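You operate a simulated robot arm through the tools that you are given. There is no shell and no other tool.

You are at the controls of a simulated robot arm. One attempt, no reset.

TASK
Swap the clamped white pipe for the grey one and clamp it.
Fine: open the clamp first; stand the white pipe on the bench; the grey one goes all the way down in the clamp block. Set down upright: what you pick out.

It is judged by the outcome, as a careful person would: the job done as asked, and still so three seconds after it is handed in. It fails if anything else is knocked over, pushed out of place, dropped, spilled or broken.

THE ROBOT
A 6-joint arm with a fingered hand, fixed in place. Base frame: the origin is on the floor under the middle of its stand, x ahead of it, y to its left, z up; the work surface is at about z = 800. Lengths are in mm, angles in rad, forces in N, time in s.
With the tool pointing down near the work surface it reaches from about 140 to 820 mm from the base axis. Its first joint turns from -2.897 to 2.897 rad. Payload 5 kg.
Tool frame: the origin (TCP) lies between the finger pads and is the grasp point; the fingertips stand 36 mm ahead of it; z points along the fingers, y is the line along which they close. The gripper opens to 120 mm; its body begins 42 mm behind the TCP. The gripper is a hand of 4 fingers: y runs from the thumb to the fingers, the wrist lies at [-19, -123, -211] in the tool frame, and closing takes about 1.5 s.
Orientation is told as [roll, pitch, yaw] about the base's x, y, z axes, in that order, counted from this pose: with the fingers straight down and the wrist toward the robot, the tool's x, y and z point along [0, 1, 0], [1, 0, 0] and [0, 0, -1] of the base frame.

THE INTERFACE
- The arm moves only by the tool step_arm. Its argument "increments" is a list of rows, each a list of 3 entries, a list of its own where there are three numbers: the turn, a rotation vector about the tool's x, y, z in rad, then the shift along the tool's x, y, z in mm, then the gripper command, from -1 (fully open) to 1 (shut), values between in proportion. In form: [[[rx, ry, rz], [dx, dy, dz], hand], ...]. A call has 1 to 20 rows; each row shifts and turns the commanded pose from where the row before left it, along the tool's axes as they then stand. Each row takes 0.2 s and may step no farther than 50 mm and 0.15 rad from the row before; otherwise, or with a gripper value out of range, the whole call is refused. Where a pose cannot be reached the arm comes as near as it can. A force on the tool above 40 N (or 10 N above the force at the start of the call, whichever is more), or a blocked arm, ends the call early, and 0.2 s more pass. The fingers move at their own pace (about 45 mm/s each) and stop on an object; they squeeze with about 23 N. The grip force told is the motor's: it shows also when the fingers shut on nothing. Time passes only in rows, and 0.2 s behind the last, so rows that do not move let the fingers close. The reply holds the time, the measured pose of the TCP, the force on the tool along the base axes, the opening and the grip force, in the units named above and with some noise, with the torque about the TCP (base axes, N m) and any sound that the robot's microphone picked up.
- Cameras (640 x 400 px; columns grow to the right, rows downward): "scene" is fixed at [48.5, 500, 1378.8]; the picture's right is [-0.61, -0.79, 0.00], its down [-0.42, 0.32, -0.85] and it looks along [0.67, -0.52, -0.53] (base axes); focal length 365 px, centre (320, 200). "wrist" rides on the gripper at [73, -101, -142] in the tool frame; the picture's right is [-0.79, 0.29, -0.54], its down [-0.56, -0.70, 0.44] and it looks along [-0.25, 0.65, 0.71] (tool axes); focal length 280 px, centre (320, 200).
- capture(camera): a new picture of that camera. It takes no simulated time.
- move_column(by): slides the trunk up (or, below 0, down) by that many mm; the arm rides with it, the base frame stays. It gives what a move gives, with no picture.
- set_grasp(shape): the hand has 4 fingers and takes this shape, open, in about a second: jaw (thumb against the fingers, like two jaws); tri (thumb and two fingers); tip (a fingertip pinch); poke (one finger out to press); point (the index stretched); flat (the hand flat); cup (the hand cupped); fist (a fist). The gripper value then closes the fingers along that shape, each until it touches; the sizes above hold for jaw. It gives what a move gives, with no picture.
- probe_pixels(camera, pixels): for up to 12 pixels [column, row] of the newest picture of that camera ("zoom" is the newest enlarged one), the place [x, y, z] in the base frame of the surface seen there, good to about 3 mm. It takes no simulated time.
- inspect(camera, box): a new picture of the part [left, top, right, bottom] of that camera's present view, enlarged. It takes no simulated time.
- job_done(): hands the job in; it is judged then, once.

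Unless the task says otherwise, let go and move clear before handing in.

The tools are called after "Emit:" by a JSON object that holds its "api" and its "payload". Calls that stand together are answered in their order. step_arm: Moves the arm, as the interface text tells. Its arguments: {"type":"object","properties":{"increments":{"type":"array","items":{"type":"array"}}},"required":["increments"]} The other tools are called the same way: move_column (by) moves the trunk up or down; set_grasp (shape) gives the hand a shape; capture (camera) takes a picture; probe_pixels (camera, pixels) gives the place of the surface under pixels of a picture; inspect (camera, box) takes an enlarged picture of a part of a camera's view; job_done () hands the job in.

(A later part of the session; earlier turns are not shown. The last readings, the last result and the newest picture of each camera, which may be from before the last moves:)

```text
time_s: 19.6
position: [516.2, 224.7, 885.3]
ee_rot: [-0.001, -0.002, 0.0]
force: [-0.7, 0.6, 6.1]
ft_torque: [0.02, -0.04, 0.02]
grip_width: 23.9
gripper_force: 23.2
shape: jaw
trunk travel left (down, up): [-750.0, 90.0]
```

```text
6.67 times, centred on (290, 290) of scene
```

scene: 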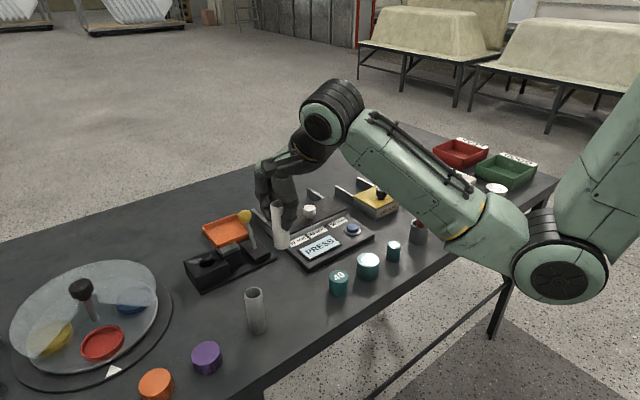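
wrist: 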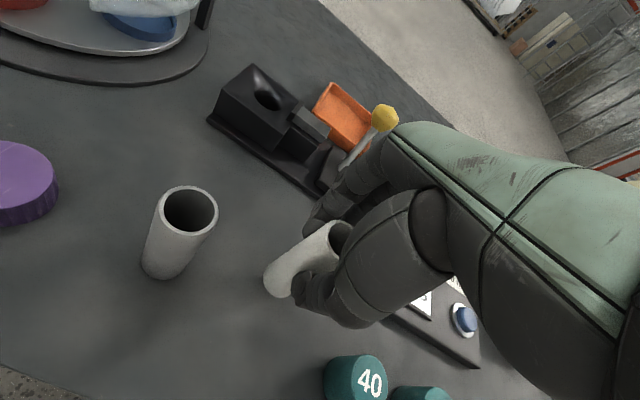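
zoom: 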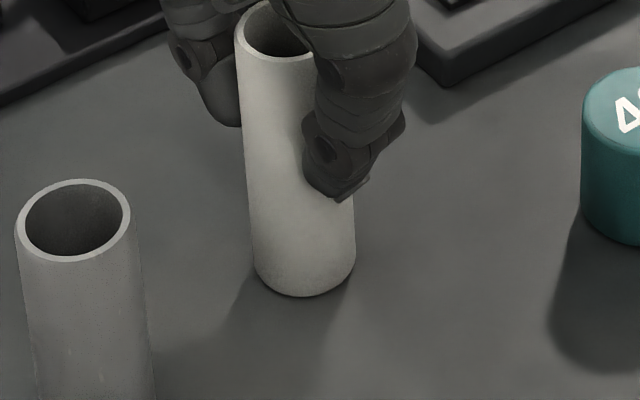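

The foot touches the bench (6 N upward) and the pipe stands plumb. I'll open the hand gradually to release it.

Emit:
{"api": "step_arm", "payload": {"increments": [[[0, 0, 0], [0, 0, 0], 0.55], [[0, 0, 0], [0, 0, 0], 0.45], [[0, 0, 0], [0, 0, 0], 0.35], [[0, 0, 0], [0, 0, 0], 0.25], [[0, 0, 0], [0, 0, 0], 0.1], [[0, 0, 0], [0, 0, 0], -0.05], [[0, 0, 0], [0, 0, 0], -0.2], [[0, 0, 0], [0, 0, 0], -0.4], [[0, 0, 0], [0, 0, 0], -0.4], [[0, 0, 0], [0, 0, 0], -0.4]]}}

Emit:
{"api": "inspect", "payload": {"camera": "scene", "box": [250, 220, 330, 320]}}

Emit:
{"api": "capture", "payload": {"camera": "wrist"}}

```text
time_s: 21.8
position: [515.1, 224.6, 885.8]
ee_rot: [-0.002, 0.0, 0.0]
force: [0.0, -0.5, 0.6]
ft_torque: [-0.02, 0.01, 0.01]
grip_width: 83.6
gripper_force: 0.1
shape: jaw
trunk travel left (down, up): [-750.0, 90.0]
```

```text
4.00 times, centred on (290, 270) of scene
```

zoom: 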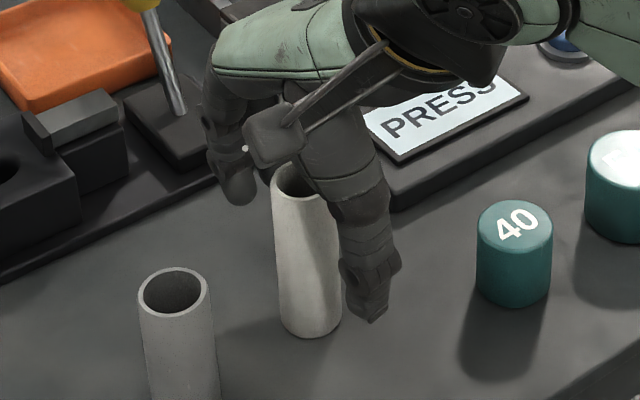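

```text
taken
```

wrist: 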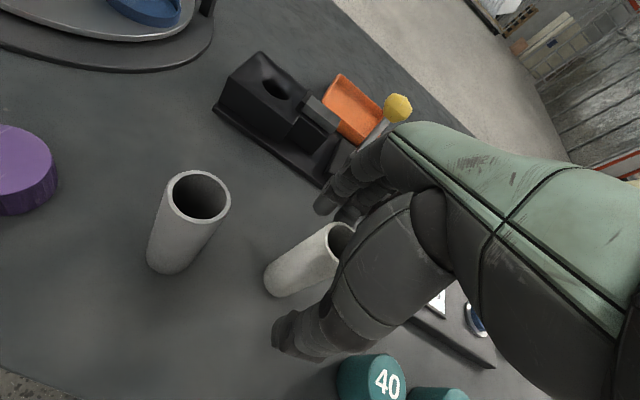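

The white pipe stands free and upright between the open fingers. I'll lift straight up 115 mm, clear of its rim.

Emit:
{"api": "step_arm", "payload": {"increments": [[[0, 0, 0], [0, 0, -8], -0.4], [[0, 0, 0], [0, 0, -15], -0.4], [[0, 0, 0], [0, 0, -20], -0.4], [[0, 0, 0], [0, 0, -25], -0.4], [[0, 0, 0], [0, 0, -25], -0.4], [[0, 0, 0], [0, 0, -25], -0.4], [[0, 0, 0], [0, 0, 0], -0.4]]}}

Emit:
{"api": "capture", "payload": {"camera": "scene"}}

Emit:
{"api": "inspect", "payload": {"camera": "scene", "box": [220, 230, 320, 340]}}

```text
time_s: 23.4
position: [516.5, 224.5, 1004.6]
ee_rot: [0.0, 0.0, 0.0]
force: [-0.2, 0.3, -0.2]
ft_torque: [0.03, 0.0, -0.02]
grip_width: 84.0
gripper_force: 0.0
shape: jaw
trunk travel left (down, up): [-750.0, 90.0]
```

```text
taken
```

scene: 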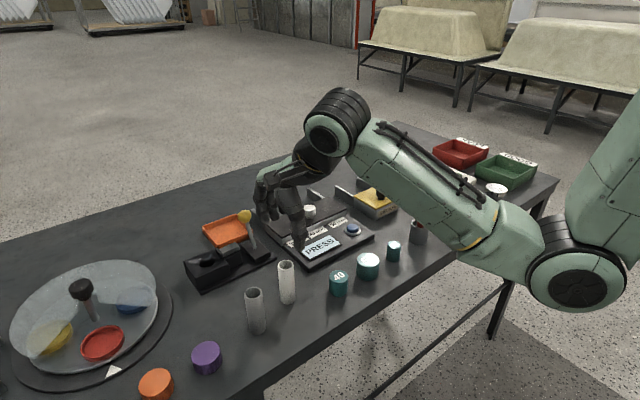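

```text
3.64 times, centred on (270, 285) of scene
```

zoom: 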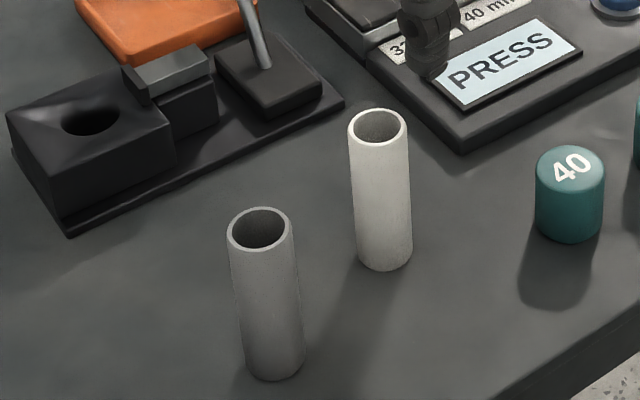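

The white pipe stands upright on the bench, nothing else disturbed. Before gripping the grey one I'll measure the empty bore and re-measure the grey rim.

Emit:
{"api": "inspect", "payload": {"camera": "scene", "box": [180, 240, 240, 290]}}

```text
8.00 times, centred on (210, 265) of scene
```

zoom: 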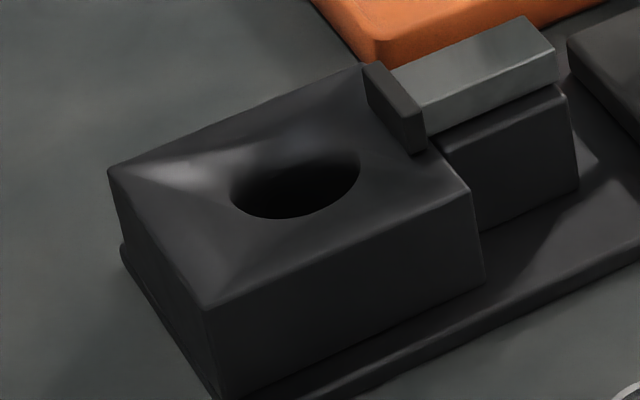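

Emit:
{"api": "probe_pixels", "payload": {"camera": "zoom", "pixels": [[226, 190], [365, 165], [283, 223], [311, 141], [240, 210], [350, 195], [240, 165], [350, 143], [296, 180], [112, 172], [205, 305], [480, 195]]}}

Emit:
{"api": "inspect", "payload": {"camera": "wrist", "box": [100, 50, 400, 350]}}

```text
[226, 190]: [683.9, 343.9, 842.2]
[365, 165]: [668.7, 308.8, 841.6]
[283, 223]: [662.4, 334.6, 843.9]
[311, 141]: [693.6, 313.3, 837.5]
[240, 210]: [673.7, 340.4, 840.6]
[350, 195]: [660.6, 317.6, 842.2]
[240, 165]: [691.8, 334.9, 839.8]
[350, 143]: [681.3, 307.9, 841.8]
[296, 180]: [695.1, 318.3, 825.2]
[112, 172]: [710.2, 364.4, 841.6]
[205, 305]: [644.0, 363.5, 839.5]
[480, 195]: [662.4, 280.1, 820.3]
```

```text
1.33 times, centred on (250, 200) of wrist
```

zoom: 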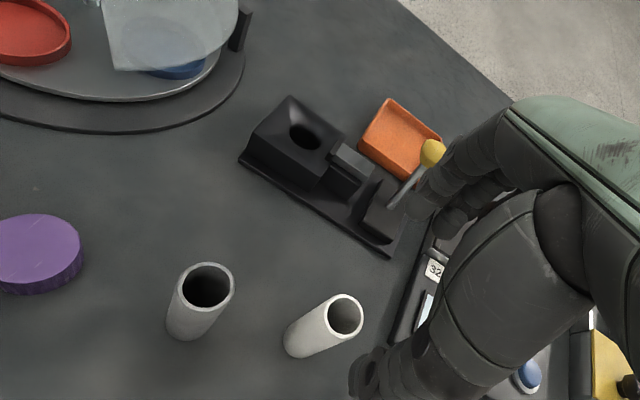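

Bore centre comes out at about (677, 325.5), about 36 mm wide. Now I'll measure both pipe rims: the white's position relative to the release pose tells me the in-hand offset, and the grey's tells where to grip.

Emit:
{"api": "inspect", "payload": {"camera": "scene", "box": [235, 250, 305, 300]}}

```text
8.00 times, centred on (270, 275) of scene
```

zoom: 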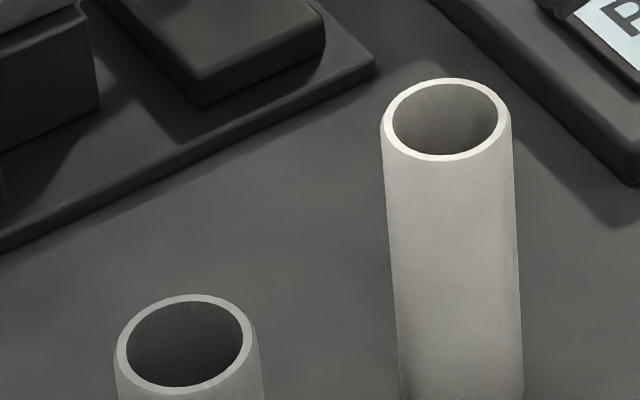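

Emit:
{"api": "probe_pixels", "payload": {"camera": "zoom", "pixels": [[447, 80], [447, 157], [385, 125], [509, 115], [400, 95], [495, 145], [186, 297], [184, 390], [118, 352], [253, 335], [135, 315], [240, 370]]}}

Emit:
{"api": "inspect", "payload": {"camera": "wrist", "box": [170, 230, 290, 330]}}

```text
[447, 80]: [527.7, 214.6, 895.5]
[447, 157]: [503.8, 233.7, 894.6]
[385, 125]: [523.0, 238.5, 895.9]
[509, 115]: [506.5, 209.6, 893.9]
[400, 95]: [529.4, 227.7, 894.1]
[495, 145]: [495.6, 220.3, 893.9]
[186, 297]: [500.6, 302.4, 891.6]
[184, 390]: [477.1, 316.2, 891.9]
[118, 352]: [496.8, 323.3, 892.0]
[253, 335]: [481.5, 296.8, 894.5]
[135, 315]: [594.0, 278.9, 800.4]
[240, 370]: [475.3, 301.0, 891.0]
```

```text
4.00 times, centred on (230, 280) of wrist
```

zoom: 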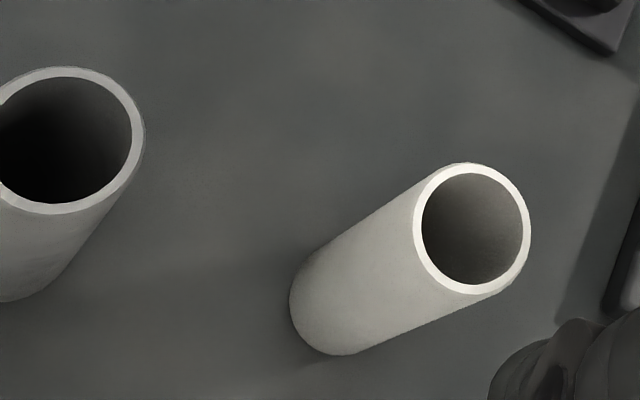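

Both pipes are about 32 mm in diameter. White sat right at the TCP when released, so the grip is well centred; the grey rim centre is (489, 309.7), top z≈893. I'll move above the grey pipe.

Emit:
{"api": "step_arm", "payload": {"increments": [[[0, 0, 0], [21, -6, 0], -0.4], [[0, 0, 0], [22, -7, 0], -0.4], [[0, 0, 0], [22, -7, 0], -0.4], [[0, 0, 0], [20.5, -6.5, 0], -0.4], [[0, 0, 0], [0, 0, 0], -0.4], [[0, 0, 0], [0, 0, 0], -0.4]]}}

Emit:
{"api": "inspect", "payload": {"camera": "wrist", "box": [160, 200, 400, 390]}}

Emit:
{"api": "capture", "payload": {"camera": "scene"}}

```text
time_s: 24.8
position: [490.1, 310.6, 1002.7]
ee_rot: [0.001, -0.001, 0.0]
force: [-0.2, 0.6, 0.8]
ft_torque: [-0.02, 0.0, -0.04]
grip_width: 83.8
gripper_force: 0.0
shape: jaw
trunk travel left (down, up): [-750.0, 90.0]
```

```text
2.11 times, centred on (280, 295) of wrist
```

zoom: 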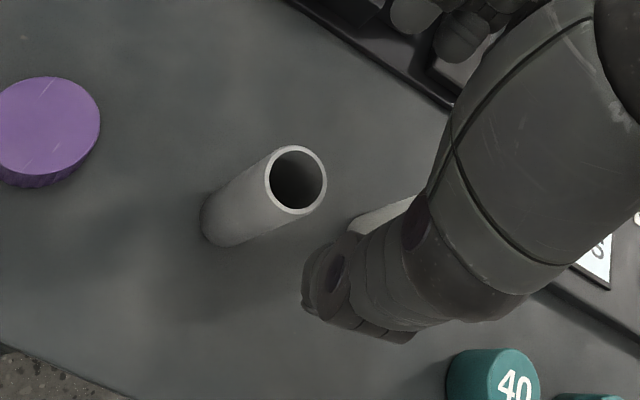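

```text
taken
```

scene: 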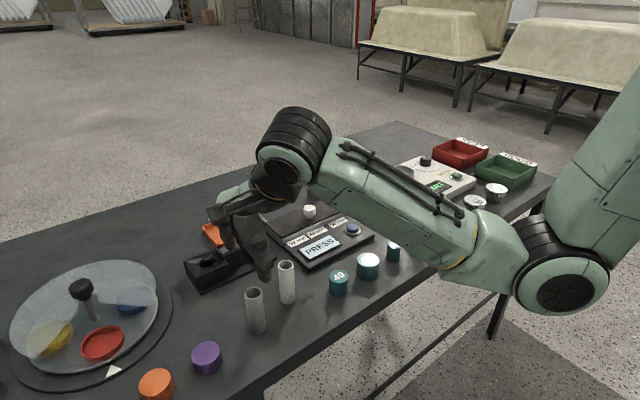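

The TCP is at (490, 311), right above the grey pipe, with the white one 35 mm clear of the fingers' path. I'll descend to z≈883.

Emit:
{"api": "step_arm", "payload": {"increments": [[[0, 0, 0], [0, -1, 20], -0.4], [[0, 0, 0], [0, 0, 20], -0.4], [[0, 0, 0], [0, 0, 20], -0.4], [[0, 0, 0], [0, 0, 20], -0.4], [[0, 0, 0], [0, 0, 20], -0.4], [[0, 0, 0], [0, 0, 15], -0.4], [[0, 0, 0], [0, 0, 4], -0.4], [[0, 0, 0], [0, 0, 0], -0.4]]}}

Emit:
{"api": "inspect", "payload": {"camera": "wrist", "box": [160, 160, 400, 390]}}

Emit:
{"api": "inspect", "payload": {"camera": "scene", "box": [190, 190, 320, 345]}}

```text
time_s: 26.6
position: [487.6, 308.6, 884.9]
ee_rot: [0.0, 0.001, 0.001]
force: [0.4, -0.1, -0.8]
ft_torque: [0.02, 0.01, 0.03]
grip_width: 83.5
gripper_force: 0.0
shape: jaw
trunk travel left (down, up): [-750.0, 90.0]
```

```text
1.74 times, centred on (280, 275) of wrist
```

zoom: 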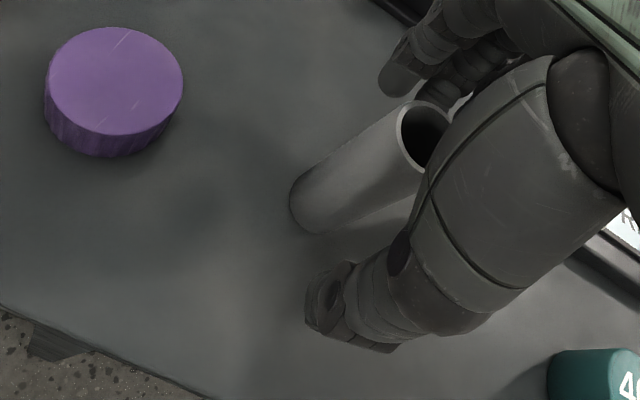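

```text
2.58 times, centred on (255, 268) of scene
```

zoom: 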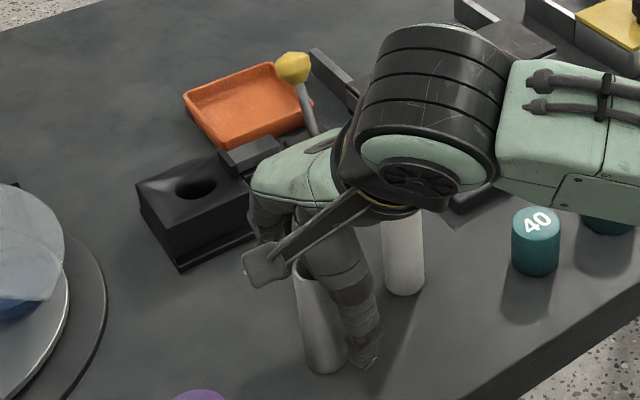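

The hand straddles the grey pipe with no contact. I'll make a 1 mm centring correction and close slowly.

Emit:
{"api": "step_arm", "payload": {"increments": [[[0, 0, 0], [0.8, 1.2, 0], -0.2], [[0, 0, 0], [0, 0, 0], 0.0], [[0, 0, 0], [0, 0, 0], 0.15], [[0, 0, 0], [0, 0, 0], 0.3], [[0, 0, 0], [0, 0, 0], 0.4], [[0, 0, 0], [0, 0, 0], 0.5], [[0, 0, 0], [0, 0, 0], 0.6], [[0, 0, 0], [0, 0, 0], 1], [[0, 0, 0], [0, 0, 0], 1], [[0, 0, 0], [0, 0, 0], 1], [[0, 0, 0], [0, 0, 0], 1]]}}

Emit:
{"api": "inspect", "payload": {"camera": "wrist", "box": [160, 160, 400, 390]}}

Emit:
{"api": "inspect", "payload": {"camera": "scene", "box": [220, 250, 310, 345]}}

```text
time_s: 29.0
position: [488.1, 309.8, 883.0]
ee_rot: [-0.001, 0.0, 0.0]
force: [0.2, 0.3, -0.4]
ft_torque: [0.0, 0.02, 0.02]
grip_width: 23.8
gripper_force: 22.4
shape: jaw
trunk travel left (down, up): [-750.0, 90.0]
```

```text
1.74 times, centred on (280, 275) of wrist
```

zoom: 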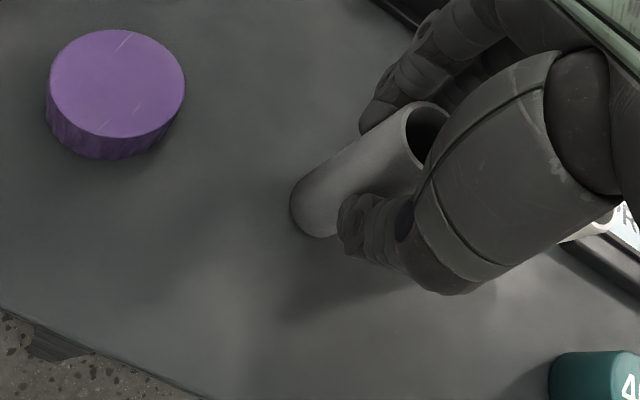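

```text
4.21 times, centred on (265, 298) of scene
```

zoom: 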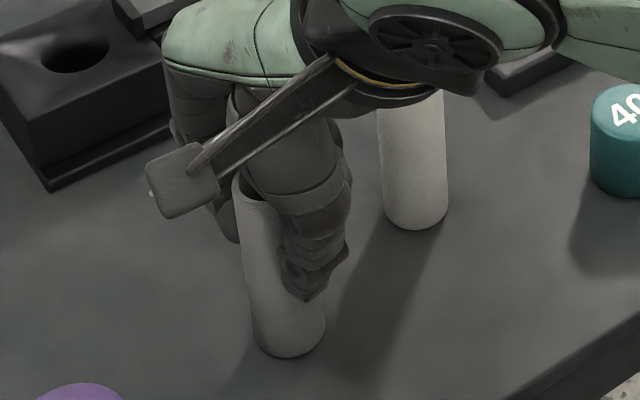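

The grey pipe is gripped (23 N, 23.8 mm), same as the white was. I'll lift it straight up 125 mm.

Emit:
{"api": "step_arm", "payload": {"increments": [[[0, 0, 0], [0, 0, -5], 1], [[0, 0, 0], [0, 0, -10], 1], [[0, 0, 0], [0, 0, -20], 1], [[0, 0, 0], [0, 0, -25], 1], [[0, 0, 0], [0, 0, -25], 1], [[0, 0, 0], [0, 0, -25], 1], [[0, 0, 0], [0, 0, -15], 1], [[0, 0, 0], [0, 0, 0], 1]]}}

Emit:
{"api": "capture", "payload": {"camera": "scene"}}

Emit:
{"api": "inspect", "payload": {"camera": "wrist", "box": [160, 160, 400, 390]}}

```text
time_s: 30.8
position: [489.4, 310.6, 1013.1]
ee_rot: [0.0, -0.001, -0.002]
force: [-0.4, -0.4, -0.1]
ft_torque: [-0.02, 0.0, 0.02]
grip_width: 24.0
gripper_force: 23.0
shape: jaw
trunk travel left (down, up): [-750.0, 90.0]
```

```text
taken
```

scene: 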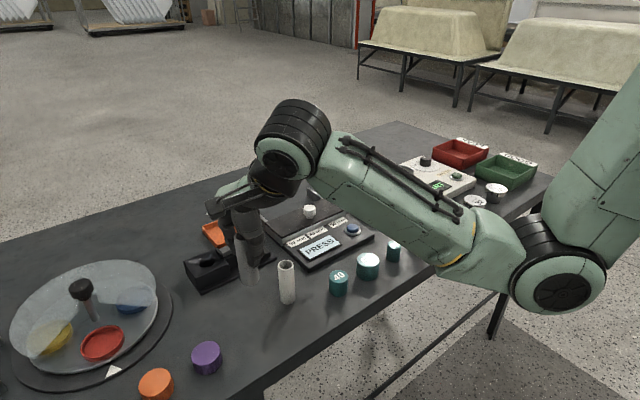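

```text
1.74 times, centred on (280, 275) of wrist
```

zoom: 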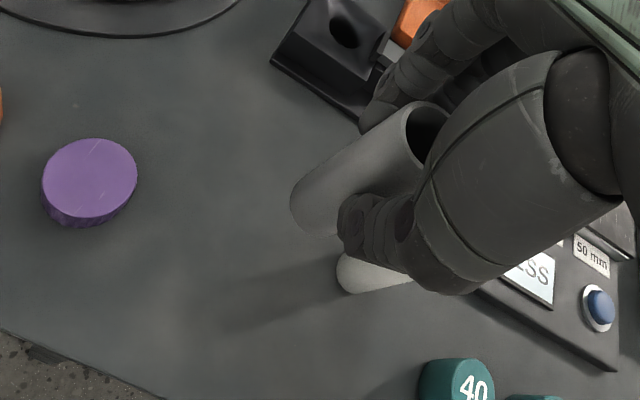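

The grey pipe hangs in the hand exactly as it stood (its foot is at the same wrist-pixel before and after lifting), so it is vertical and centred on the TCP. I'll carry it over the bore at (678, 326), staying high.

Emit:
{"api": "step_arm", "payload": {"increments": [[[0, 0, 0], [1.5, 15, 0], 1], [[0, 0, 0], [3, 32, 0], 1], [[0, 0, 0], [3, 32, 0], 1], [[0, 0, 0], [3, 32, 0], 1], [[0, 0, 0], [3, 32, 0], 1], [[0, 0, 0], [2, 30, 0], 1], [[0, 0, 0], [1, 16.5, 0], 1], [[0, 0, 0], [0, 0, 0], 1], [[0, 0, 0], [0, 0, 0], 1]]}}

Emit:
{"api": "inspect", "payload": {"camera": "scene", "box": [150, 150, 270, 300]}}

Emit:
{"api": "inspect", "payload": {"camera": "wrist", "box": [160, 160, 400, 390]}}

```text
time_s: 32.8
position: [676.2, 328.7, 1005.6]
ee_rot: [0.0, 0.0, 0.001]
force: [-0.5, 0.3, -0.8]
ft_torque: [0.03, 0.0, 0.0]
grip_width: 24.1
gripper_force: 22.7
shape: jaw
trunk travel left (down, up): [-750.0, 90.0]
```

```text
2.67 times, centred on (210, 225) of scene
```

zoom: 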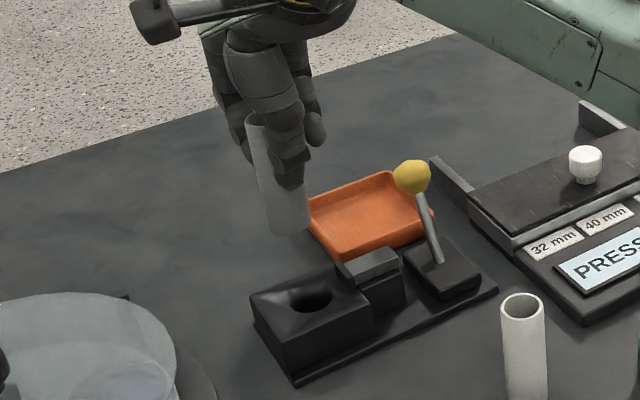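

```text
1.74 times, centred on (280, 275) of wrist
```

zoom: 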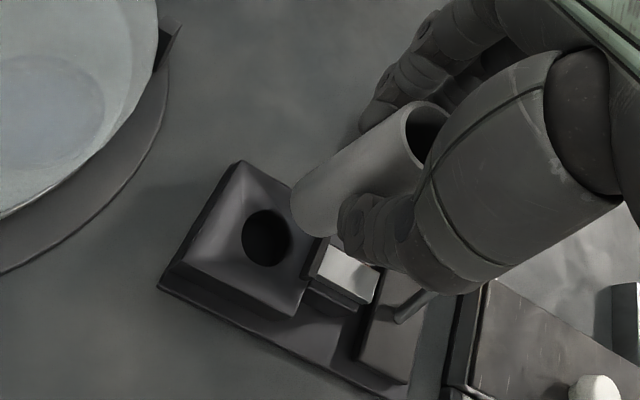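

The reading (676.2, 328.7) is slightly off the commanded (678.3, 326.2); I'll hold for a moment and re-read to separate noise from real offset.

Emit:
{"api": "step_arm", "payload": {"increments": [[[0, 0, 0], [0, 0, 0], 1]]}}

Emit:
{"api": "step_arm", "payload": {"increments": [[[0, 0, 0], [0, 0, 0], 1]]}}

Emit:
{"api": "step_arm", "payload": {"increments": [[[0, 0, 0], [0, 0, 0], 1]]}}

```text
time_s: 33.2
position: [676.3, 328.3, 1006.4]
ee_rot: [0.0, 0.0, 0.001]
force: [-0.4, -0.6, -2.0]
ft_torque: [-0.01, 0.0, -0.02]
grip_width: 23.8
gripper_force: 23.4
shape: jaw
trunk travel left (down, up): [-750.0, 90.0]
```

```text
time_s: 33.6
position: [676.5, 328.4, 1005.8]
ee_rot: [-0.002, 0.0, 0.0]
force: [0.0, 0.1, -0.2]
ft_torque: [0.0, -0.04, 0.01]
grip_width: 23.8
gripper_force: 22.6
shape: jaw
trunk travel left (down, up): [-750.0, 90.0]
```

```text
time_s: 34.0
position: [677.0, 328.1, 1006.1]
ee_rot: [-0.001, 0.0, 0.001]
force: [0.0, 0.9, 0.1]
ft_torque: [0.0, -0.01, 0.03]
grip_width: 23.8
gripper_force: 22.7
shape: jaw
trunk travel left (down, up): [-750.0, 90.0]
```

The averaged pose is (676.5, 328.4), so I'll correct by (+1.8, −1.9) and lower until the foot is ~12 mm above the block, then check alignment visually.

Emit:
{"api": "step_arm", "payload": {"increments": [[[0, 0, 0], [-1.9, 1.8, 0], 1], [[0, 0, 0], [0, 0, 20], 1], [[0, 0, 0], [0, 0, 20], 1], [[0, 0, 0], [0, 0, 15], 1], [[0, 0, 0], [0, 0, 9], 1], [[0, 0, 0], [0, 0, 0], 1], [[0, 0, 0], [0, 0, 0], 1]]}}

Emit:
{"api": "inspect", "payload": {"camera": "scene", "box": [175, 210, 245, 290]}}

Emit:
{"api": "inspect", "payload": {"camera": "wrist", "box": [190, 210, 350, 350]}}

```text
time_s: 35.6
position: [680.9, 325.6, 943.3]
ee_rot: [0.0, 0.001, -0.002]
force: [0.1, 0.6, -0.9]
ft_torque: [0.01, 0.01, -0.02]
grip_width: 23.9
gripper_force: 22.7
shape: jaw
trunk travel left (down, up): [-750.0, 90.0]
```

```text
5.00 times, centred on (210, 250) of scene
```

zoom: 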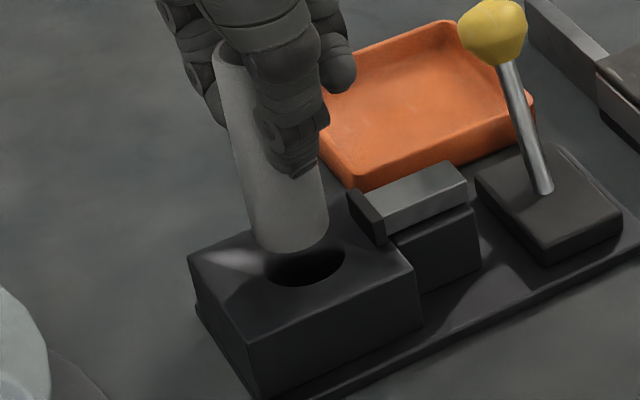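

```text
2.86 times, centred on (270, 280) of wrist
```

zoom: 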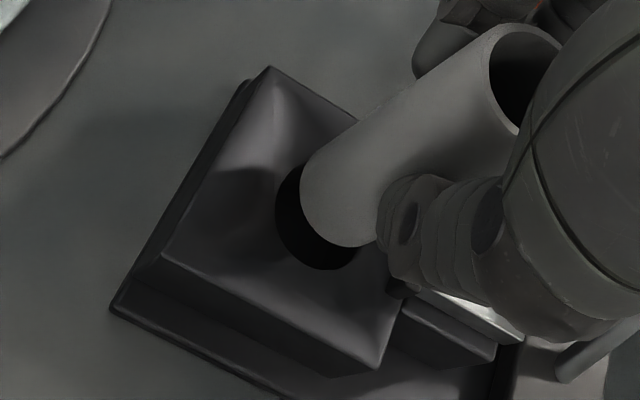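

The scene zoom suggests the foot is slightly left of the bore's axis. I'll zoom in further and take repeated pose readings to quantify it.

Emit:
{"api": "step_arm", "payload": {"increments": [[[0, 0, 0], [0, 0, 0], 1], [[0, 0, 0], [0, 0, 0], 1]]}}

Emit:
{"api": "step_arm", "payload": {"increments": [[[0, 0, 0], [0, 0, 0], 1]]}}

Emit:
{"api": "inspect", "payload": {"camera": "scene", "box": [188, 225, 228, 275]}}

```text
time_s: 36.2
position: [678.4, 326.5, 943.7]
ee_rot: [-0.001, -0.001, 0.0]
force: [-2.0, 0.1, -0.3]
ft_torque: [0.01, 0.0, 0.0]
grip_width: 23.9
gripper_force: 23.2
shape: jaw
trunk travel left (down, up): [-750.0, 90.0]
```

```text
time_s: 36.6
position: [679.2, 325.5, 942.8]
ee_rot: [0.001, 0.001, 0.001]
force: [-0.2, 0.5, -0.8]
ft_torque: [0.0, -0.02, 0.01]
grip_width: 24.1
gripper_force: 23.0
shape: jaw
trunk travel left (down, up): [-750.0, 90.0]
```

```text
8.00 times, centred on (208, 250) of scene
```

zoom: 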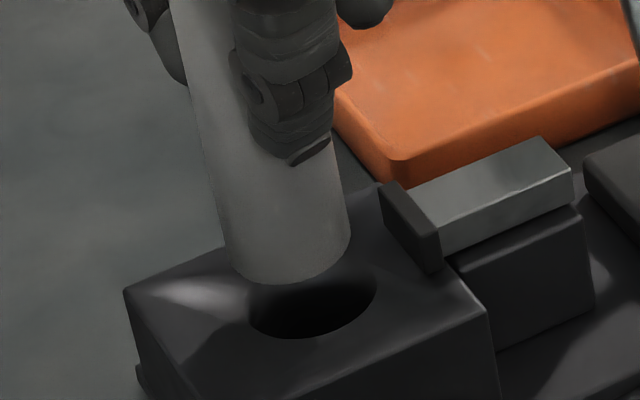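

Wrist-view projection says the bore axis lies within ~1 mm of the TCP axis. I'll zoom in more tightly to measure the pipe foot and bore edges.

Emit:
{"api": "inspect", "payload": {"camera": "wrist", "box": [245, 250, 309, 310]}}

```text
6.67 times, centred on (277, 280) of wrist
```

zoom: 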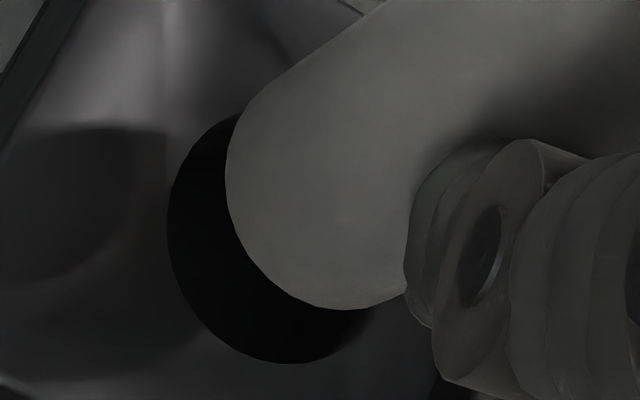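

By the wrist zoom the foot appears about 2–3 mm to +x of the bore axis. I'll get an independent estimate by probing many points around the pipe's lower wall in the scene zoom.

Emit:
{"api": "inspect", "payload": {"camera": "scene", "box": [188, 225, 228, 275]}}

Emit:
{"api": "probe_pixels", "payload": {"camera": "zoom", "pixels": [[235, 255], [250, 265], [265, 272], [280, 276], [295, 275], [310, 271], [325, 263], [340, 250], [225, 220], [255, 230], [285, 235], [320, 225]]}}

Emit:
{"api": "probe_pixels", "payload": {"camera": "zoom", "pixels": [[205, 150], [220, 150], [235, 150], [200, 100], [215, 100], [190, 60], [205, 60], [220, 60], [270, 250], [300, 250], [240, 200], [260, 200]]}}

```text
8.00 times, centred on (208, 250) of scene
```

zoom: 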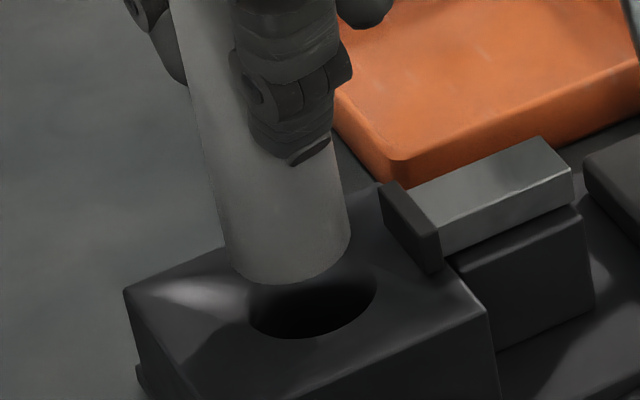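

```text
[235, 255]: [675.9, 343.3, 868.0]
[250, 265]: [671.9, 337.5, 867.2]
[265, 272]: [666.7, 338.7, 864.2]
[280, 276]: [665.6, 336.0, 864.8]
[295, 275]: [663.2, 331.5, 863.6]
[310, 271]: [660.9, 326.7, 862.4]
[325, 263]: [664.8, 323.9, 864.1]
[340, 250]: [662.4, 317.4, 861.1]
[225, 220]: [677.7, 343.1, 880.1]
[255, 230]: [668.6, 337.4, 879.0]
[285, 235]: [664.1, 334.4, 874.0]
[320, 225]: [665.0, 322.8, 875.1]
```

```text
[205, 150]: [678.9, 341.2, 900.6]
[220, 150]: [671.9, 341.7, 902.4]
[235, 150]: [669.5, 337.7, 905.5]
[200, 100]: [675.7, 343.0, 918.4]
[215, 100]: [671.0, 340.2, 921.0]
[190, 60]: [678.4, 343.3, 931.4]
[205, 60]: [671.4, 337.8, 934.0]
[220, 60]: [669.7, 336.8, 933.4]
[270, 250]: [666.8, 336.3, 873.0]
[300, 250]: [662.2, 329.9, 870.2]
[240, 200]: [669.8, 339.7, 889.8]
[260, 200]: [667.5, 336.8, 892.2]
```

All three estimates agree on the foot being about (+2, +2) mm off the bore axis. I'll shift (−2, −2) mm and look again.

Emit:
{"api": "step_arm", "payload": {"increments": [[[0, 0, 0], [-2, -2, 0], 1], [[0, 0, 0], [0, 0, 0], 1], [[0, 0, 0], [0, 0, 0], 1]]}}

Emit:
{"api": "inspect", "payload": {"camera": "wrist", "box": [245, 250, 309, 310]}}

Emit:
{"api": "inspect", "payload": {"camera": "scene", "box": [188, 225, 228, 275]}}

```text
time_s: 37.4
position: [677.3, 323.5, 943.7]
ee_rot: [0.001, 0.0, 0.0]
force: [0.9, 1.4, -0.5]
ft_torque: [-0.02, -0.02, 0.0]
grip_width: 23.9
gripper_force: 22.9
shape: jaw
trunk travel left (down, up): [-750.0, 90.0]
```

```text
6.67 times, centred on (277, 280) of wrist
```

zoom: 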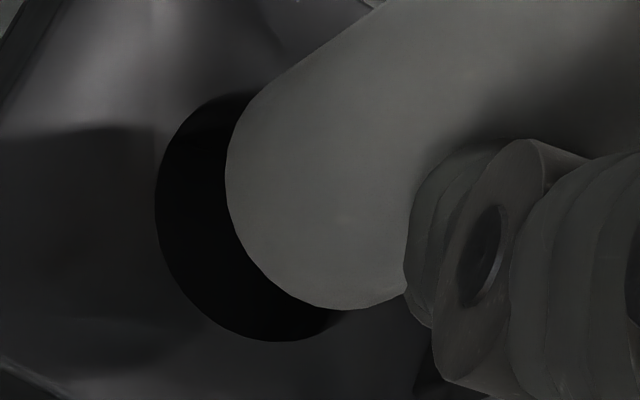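

```text
8.00 times, centred on (208, 250) of scene
```

zoom: 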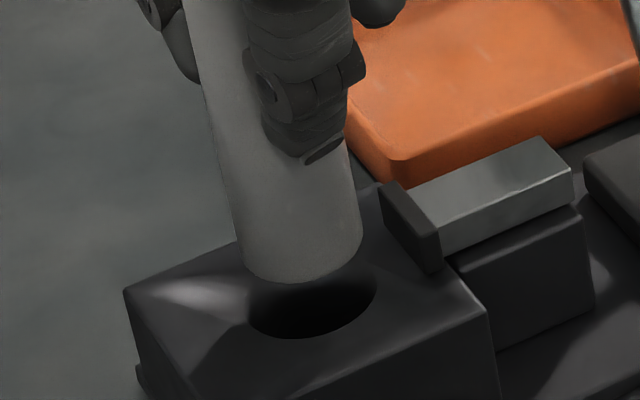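

Scene view now shows the foot directly above the bore, and the wrist view agrees within about 1 mm. I'll nudge +0.5 mm in y, lower 12 mm, and check again just above the hole.

Emit:
{"api": "step_arm", "payload": {"increments": [[[0, 0, 0], [0.5, 0.2, 4], 1], [[0, 0, 0], [0, 0, 4], 1], [[0, 0, 0], [0, 0, 4], 1], [[0, 0, 0], [0, 0, 0], 1], [[0, 0, 0], [0, 0, 0], 1]]}}

Emit:
{"api": "inspect", "payload": {"camera": "wrist", "box": [245, 250, 309, 310]}}

Emit:
{"api": "inspect", "payload": {"camera": "scene", "box": [188, 225, 228, 275]}}

```text
time_s: 38.6
position: [677.7, 325.9, 931.9]
ee_rot: [0.0, -0.001, 0.0]
force: [0.0, -0.4, 0.1]
ft_torque: [0.01, 0.03, -0.01]
grip_width: 24.2
gripper_force: 22.8
shape: jaw
trunk travel left (down, up): [-750.0, 90.0]
```

```text
6.67 times, centred on (277, 280) of wrist
```

zoom: 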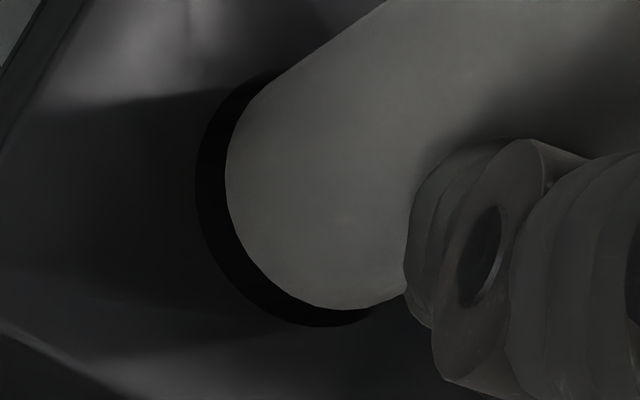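

```text
8.00 times, centred on (208, 250) of scene
```

zoom: 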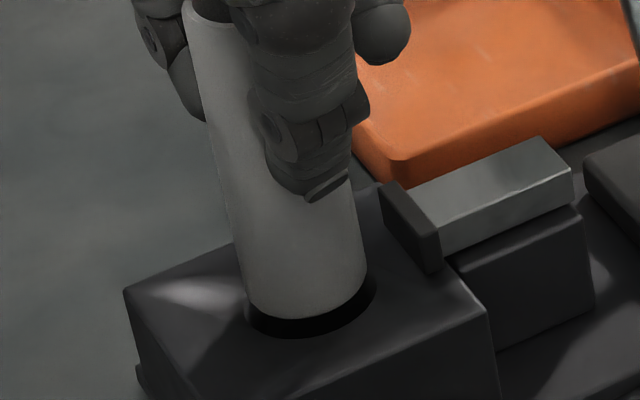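

Both views now show the foot concentric with the bore (within ~0.5 mm) and about 6–7 mm above it. I'll nudge +0.4 mm in x and lower in 2 mm steps into the hole.

Emit:
{"api": "step_arm", "payload": {"increments": [[[0, 0, 0], [0.1, 0.4, 2], 1], [[0, 0, 0], [0, 0, 2], 1], [[0, 0, 0], [0, 0, 2], 1], [[0, 0, 0], [0, 0, 2], 1], [[0, 0, 0], [0, 0, 2], 1], [[0, 0, 0], [0, 0, 0], 1]]}}

Emit:
{"api": "inspect", "payload": {"camera": "wrist", "box": [245, 250, 309, 310]}}

Emit:
{"api": "inspect", "payload": {"camera": "scene", "box": [188, 225, 228, 275]}}

```text
time_s: 40.0
position: [678.3, 324.9, 923.9]
ee_rot: [0.0, 0.0, 0.0]
force: [0.5, 0.5, -0.6]
ft_torque: [0.01, 0.01, 0.02]
grip_width: 24.2
gripper_force: 23.0
shape: jaw
trunk travel left (down, up): [-750.0, 90.0]
```

```text
6.67 times, centred on (277, 280) of wrist
```

zoom: 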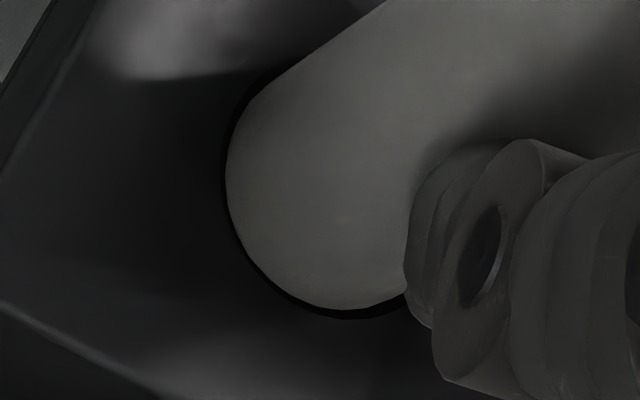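

```text
8.00 times, centred on (208, 250) of scene
```

zoom: 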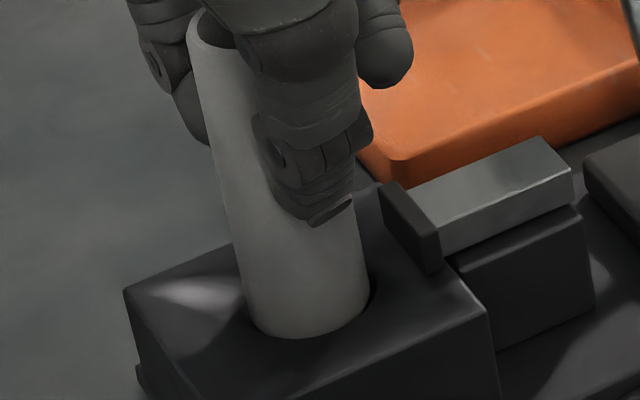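

The foot is right at the bore's mouth with no force; a small visible gap on the right suggests nudging y by −0.5 mm. I'll continue down in 2 mm steps and watch the force.

Emit:
{"api": "step_arm", "payload": {"increments": [[[0, 0, 0], [-0.5, 0, 1], 1], [[0, 0, 0], [0, 0, 2], 1], [[0, 0, 0], [0, 0, 2], 1], [[0, 0, 0], [0, 0, 0], 1]]}}

Emit:
{"api": "inspect", "payload": {"camera": "scene", "box": [188, 225, 228, 275]}}

```text
time_s: 41.0
position: [677.8, 323.9, 917.9]
ee_rot: [0.001, -0.001, -0.001]
force: [-0.4, -0.1, -0.2]
ft_torque: [0.01, -0.01, 0.0]
grip_width: 23.8
gripper_force: 23.1
shape: jaw
trunk travel left (down, up): [-750.0, 90.0]
```

```text
8.00 times, centred on (208, 250) of scene
```

zoom: 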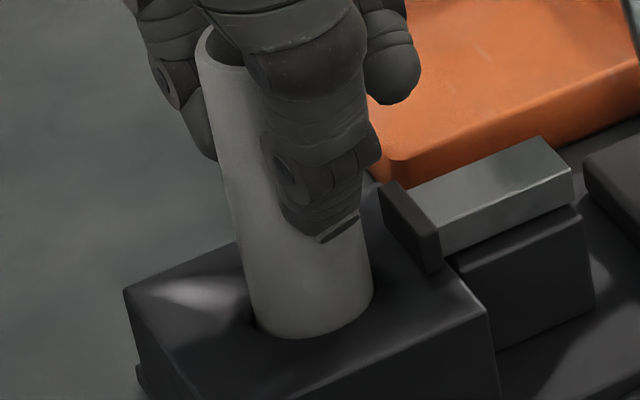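

No resistance: the pipe is entering the bore. I'll continue 14 mm more in small steps.

Emit:
{"api": "step_arm", "payload": {"increments": [[[0, 0, 0], [0.2, 0, 2], 1], [[0, 0, 0], [0, 0, 2], 1], [[0, 0, 0], [0, 0, 2], 1], [[0, 0, 0], [0, 0, 2], 1], [[0, 0, 0], [0, 0, 2], 1], [[0, 0, 0], [0, 0, 2], 1], [[0, 0, 0], [0, 0, 2], 1], [[0, 0, 0], [0, 0, 0], 1]]}}

Emit:
{"api": "inspect", "payload": {"camera": "scene", "box": [180, 210, 230, 280]}}

```text
time_s: 42.8
position: [680.8, 324.2, 903.6]
ee_rot: [0.0, 0.001, 0.001]
force: [1.0, -1.1, -0.3]
ft_torque: [-0.03, 0.02, -0.02]
grip_width: 23.9
gripper_force: 22.4
shape: jaw
trunk travel left (down, up): [-750.0, 90.0]
```

```text
5.71 times, centred on (205, 245) of scene
```

zoom: 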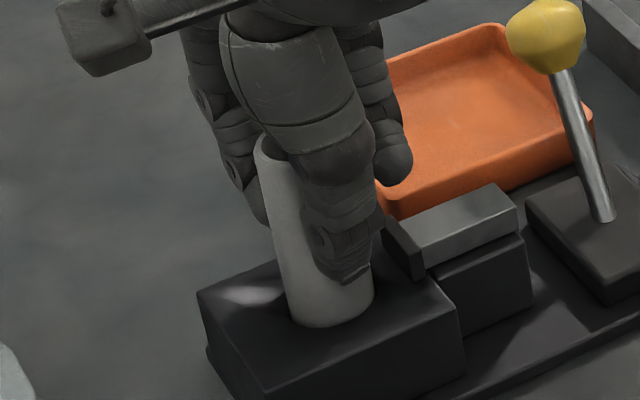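

Still free; about 10 mm remain to the bottom. I'll go on in 1.5 mm steps.

Emit:
{"api": "step_arm", "payload": {"increments": [[[0, 0, 0], [0, 0, 1.5], 1], [[0, 0, 0], [0, 0, 1.5], 1], [[0, 0, 0], [0, 0, 1.5], 1], [[0, 0, 0], [0, 0, 1.5], 1], [[0, 0, 0], [0, 0, 0], 1]]}}

Emit:
{"api": "step_arm", "payload": {"increments": [[[0, 0, 0], [0, 0, 1], 1], [[0, 0, 0], [0, 0, 1], 1], [[0, 0, 0], [0, 0, 0], 1]]}}

```text
time_s: 44.0
position: [679.5, 323.1, 898.1]
ee_rot: [0.0, 0.0, 0.0]
force: [0.0, 0.1, -1.0]
ft_torque: [0.02, -0.01, -0.03]
grip_width: 24.1
gripper_force: 23.0
shape: jaw
trunk travel left (down, up): [-750.0, 90.0]
```

```text
time_s: 44.8
position: [677.4, 323.5, 897.8]
ee_rot: [-0.001, 0.001, 0.0]
force: [0.2, -0.5, -1.4]
ft_torque: [-0.01, 0.03, 0.02]
grip_width: 23.9
gripper_force: 22.6
shape: jaw
trunk travel left (down, up): [-750.0, 90.0]
```

Emit:
{"api": "step_arm", "payload": {"increments": [[[0, 0, 0], [0, 0, 1], 1], [[0, 0, 0], [0, 0, 1], 1], [[0, 0, 0], [0, 0, 0], 1]]}}

Emit:
{"api": "step_arm", "payload": {"increments": [[[0, 0, 0], [0, 0, 1], 1], [[0, 0, 0], [0, 0, 0], 1]]}}

Emit:
{"api": "inspect", "payload": {"camera": "scene", "box": [180, 210, 230, 280]}}

```text
time_s: 45.6
position: [678.3, 323.9, 894.2]
ee_rot: [0.001, 0.0, 0.001]
force: [-0.6, -0.1, -0.9]
ft_torque: [0.02, 0.01, 0.02]
grip_width: 24.3
gripper_force: 23.1
shape: jaw
trunk travel left (down, up): [-750.0, 90.0]
```

```text
time_s: 46.2
position: [678.6, 323.6, 894.0]
ee_rot: [-0.001, 0.0, 0.0]
force: [1.1, 0.5, -0.9]
ft_torque: [-0.02, -0.03, -0.01]
grip_width: 24.0
gripper_force: 22.3
shape: jaw
trunk travel left (down, up): [-750.0, 90.0]
```

```text
5.71 times, centred on (205, 245) of scene
```

zoom: 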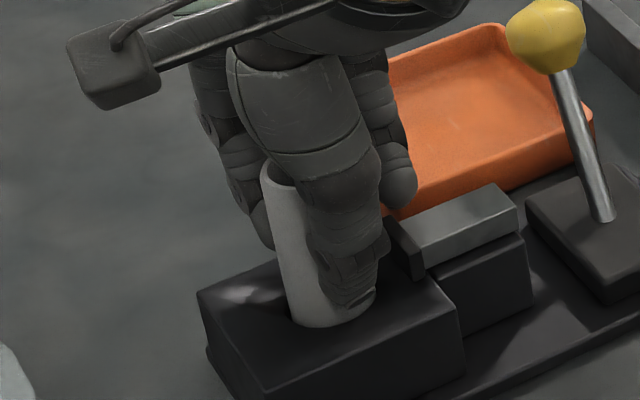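

Still no contact at z=894; I'll keep lowering 1 mm at a time until the bottom is felt.

Emit:
{"api": "step_arm", "payload": {"increments": [[[0, 0, 0], [0, 0, 1], 1], [[0, 0, 0], [0, 0, 1], 1], [[0, 0, 0], [0, 0, 0], 1]]}}

Emit:
{"api": "step_arm", "payload": {"increments": [[[0, 0, 0], [0, 0, 1], 1], [[0, 0, 0], [0, 0, 0], 1]]}}

```text
time_s: 47.0
position: [678.9, 324.3, 891.4]
ee_rot: [0.001, -0.002, 0.0]
force: [-0.6, -0.3, 2.3]
ft_torque: [-0.02, 0.01, 0.0]
grip_width: 24.2
gripper_force: 22.9
shape: jaw
trunk travel left (down, up): [-750.0, 90.0]
```

```text
time_s: 47.6
position: [679.5, 323.3, 891.4]
ee_rot: [0.002, -0.003, -0.001]
force: [-0.9, 0.8, 7.2]
ft_torque: [0.05, -0.07, 0.02]
grip_width: 24.4
gripper_force: 22.4
shape: jaw
trunk travel left (down, up): [-750.0, 90.0]
```

Contact at z≈891.4 with 7 N upward, matching the expected seated depth (bench grip height 884 + 8). The pipe is bottomed. I'll release slowly.

Emit:
{"api": "step_arm", "payload": {"increments": [[[0, 0, 0], [0, 0, 0], 0.55], [[0, 0, 0], [0, 0, 0], 0.45], [[0, 0, 0], [0, 0, 0], 0.35], [[0, 0, 0], [0, 0, 0], 0.25], [[0, 0, 0], [0, 0, 0], 0.1], [[0, 0, 0], [0, 0, 0], -0.05], [[0, 0, 0], [0, 0, 0], -0.2], [[0, 0, 0], [0, 0, 0], -0.4], [[0, 0, 0], [0, 0, 0], -0.4], [[0, 0, 0], [0, 0, 0], -0.4]]}}

Emit:
{"api": "inspect", "payload": {"camera": "scene", "box": [180, 210, 230, 280]}}

Emit:
{"api": "inspect", "payload": {"camera": "wrist", "box": [160, 160, 400, 390]}}

```text
time_s: 49.8
position: [678.3, 324.5, 889.6]
ee_rot: [0.0, -0.001, -0.001]
force: [0.1, 0.0, -0.9]
ft_torque: [0.01, 0.03, -0.01]
grip_width: 83.6
gripper_force: 0.0
shape: jaw
trunk travel left (down, up): [-750.0, 90.0]
```

```text
5.71 times, centred on (205, 245) of scene
```

zoom: 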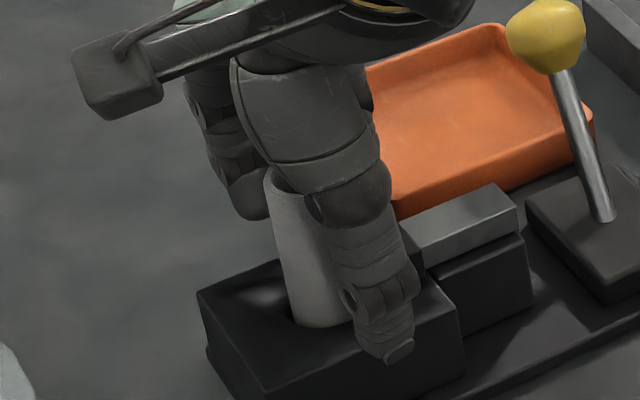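

```text
1.74 times, centred on (280, 275) of wrist
```

zoom: 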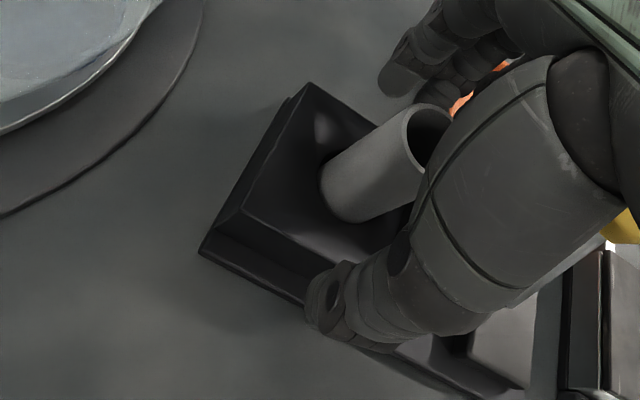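

The grey pipe stays seated in the block with the fingers open. I'll raise the hand straight up clear of the rim and check the pipe's height.

Emit:
{"api": "step_arm", "payload": {"increments": [[[0, 0, 0], [0, 0, -8], -0.4], [[0, 0, 0], [0, 0, -15], -0.4], [[0, 0, 0], [0, 0, -20], -0.4], [[0, 0, 0], [0, 0, -25], -0.4], [[0, 0, 0], [0, 0, -25], -0.4], [[0, 0, 0], [0, 0, -25], -0.4], [[0, 0, 0], [0, 0, 0], -0.4]]}}

Emit:
{"api": "inspect", "payload": {"camera": "scene", "box": [180, 215, 240, 285]}}

```text
time_s: 51.4
position: [679.3, 322.3, 1007.7]
ee_rot: [0.0, 0.0, -0.001]
force: [-0.8, 0.2, -0.7]
ft_torque: [0.01, -0.01, -0.01]
grip_width: 83.7
gripper_force: 0.1
shape: jaw
trunk travel left (down, up): [-750.0, 90.0]
```

```text
5.71 times, centred on (210, 250) of scene
```

zoom: 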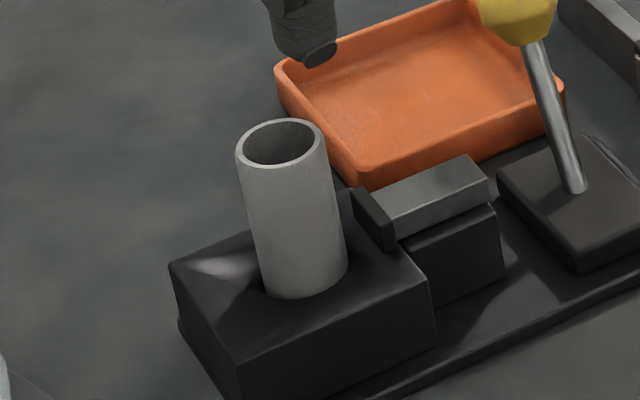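

Emit:
{"api": "probe_pixels", "payload": {"camera": "zoom", "pixels": [[282, 121], [239, 155], [323, 140], [276, 166], [245, 140], [315, 160], [300, 230], [516, 20], [560, 120], [583, 190], [385, 205], [430, 195]]}}

Emit:
{"api": "capture", "payload": {"camera": "scene"}}

```text
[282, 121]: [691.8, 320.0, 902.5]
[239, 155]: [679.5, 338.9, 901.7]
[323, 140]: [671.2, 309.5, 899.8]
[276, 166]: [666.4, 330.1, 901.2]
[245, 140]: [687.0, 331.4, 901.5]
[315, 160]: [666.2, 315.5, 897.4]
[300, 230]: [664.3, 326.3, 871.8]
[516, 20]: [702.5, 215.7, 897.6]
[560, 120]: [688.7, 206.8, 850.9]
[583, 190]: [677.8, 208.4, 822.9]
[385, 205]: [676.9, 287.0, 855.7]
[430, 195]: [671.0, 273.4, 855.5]
```

```text
taken
```

scene: 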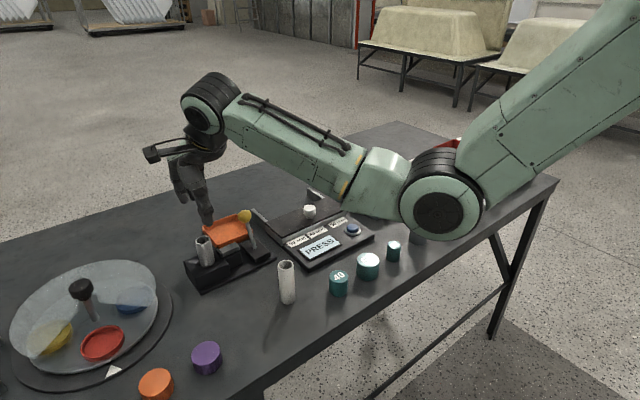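

The grey rim is at z≈901, which matches full seating, and the white pipe still stands. The lever knob's centre is at about (712.5, 208, 891). I'll move above it with the hand opened to about 66 mm.

Emit:
{"api": "step_arm", "payload": {"increments": [[[0, 0, 0], [-20, 5, 0], -0.1], [[0, 0, 0], [-30, 9, 0], -0.1], [[0, 0, 0], [-30, 9, 0], -0.1], [[0, 0, 0], [-24, 7, 0], -0.1], [[0, 0, 0], [-10.6, 3.8, 0], -0.1], [[0, 0, 0], [0, 0, 15], -0.1], [[0, 0, 0], [0, 0, 15], -0.1], [[0, 0, 0], [0, 0, 0], -0.1], [[0, 0, 0], [0, 0, 0], -0.1]]}}

Emit:
{"api": "inspect", "payload": {"camera": "scene", "box": [180, 140, 300, 290]}}

Emit:
{"api": "capture", "payload": {"camera": "wrist"}}

```text
time_s: 53.4
position: [713.0, 208.3, 975.9]
ee_rot: [0.0, 0.001, 0.002]
force: [0.6, -0.5, 0.3]
ft_torque: [-0.02, 0.02, 0.01]
grip_width: 66.3
gripper_force: 0.0
shape: jaw
trunk travel left (down, up): [-750.0, 90.0]
```

```text
2.67 times, centred on (240, 215) of scene
```

zoom: 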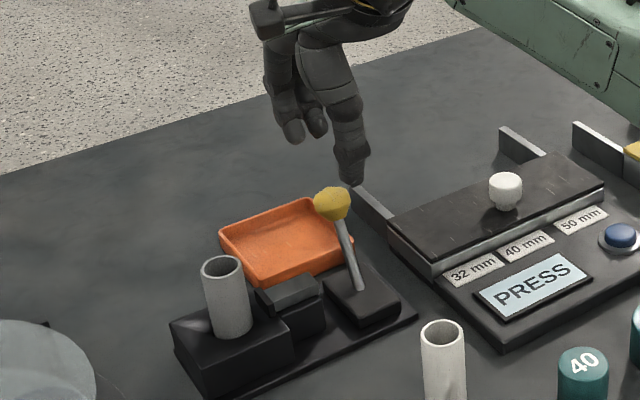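

```text
taken
```

wrist: 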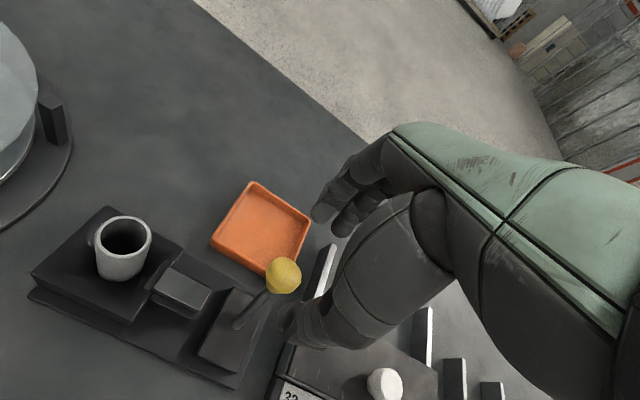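

The knob lies between thumb and fingers from above. A quick check of knob and fingertip positions before descending.

Emit:
{"api": "probe_pixels", "payload": {"camera": "wrist", "pixels": [[283, 270], [290, 262], [275, 285], [290, 325], [300, 335], [318, 212], [340, 225]]}}

Emit:
{"api": "probe_pixels", "payload": {"camera": "scene", "pixels": [[244, 216], [246, 213], [251, 206], [231, 190], [239, 190]]}}

```text
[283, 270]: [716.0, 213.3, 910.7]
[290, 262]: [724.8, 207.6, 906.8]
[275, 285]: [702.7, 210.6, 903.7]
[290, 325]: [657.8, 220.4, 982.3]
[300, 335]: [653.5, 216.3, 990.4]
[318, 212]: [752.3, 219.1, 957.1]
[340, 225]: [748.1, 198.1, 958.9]
```

```text
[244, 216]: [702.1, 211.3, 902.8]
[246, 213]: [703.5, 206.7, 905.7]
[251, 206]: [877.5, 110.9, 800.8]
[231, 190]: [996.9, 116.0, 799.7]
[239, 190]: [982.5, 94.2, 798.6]
```

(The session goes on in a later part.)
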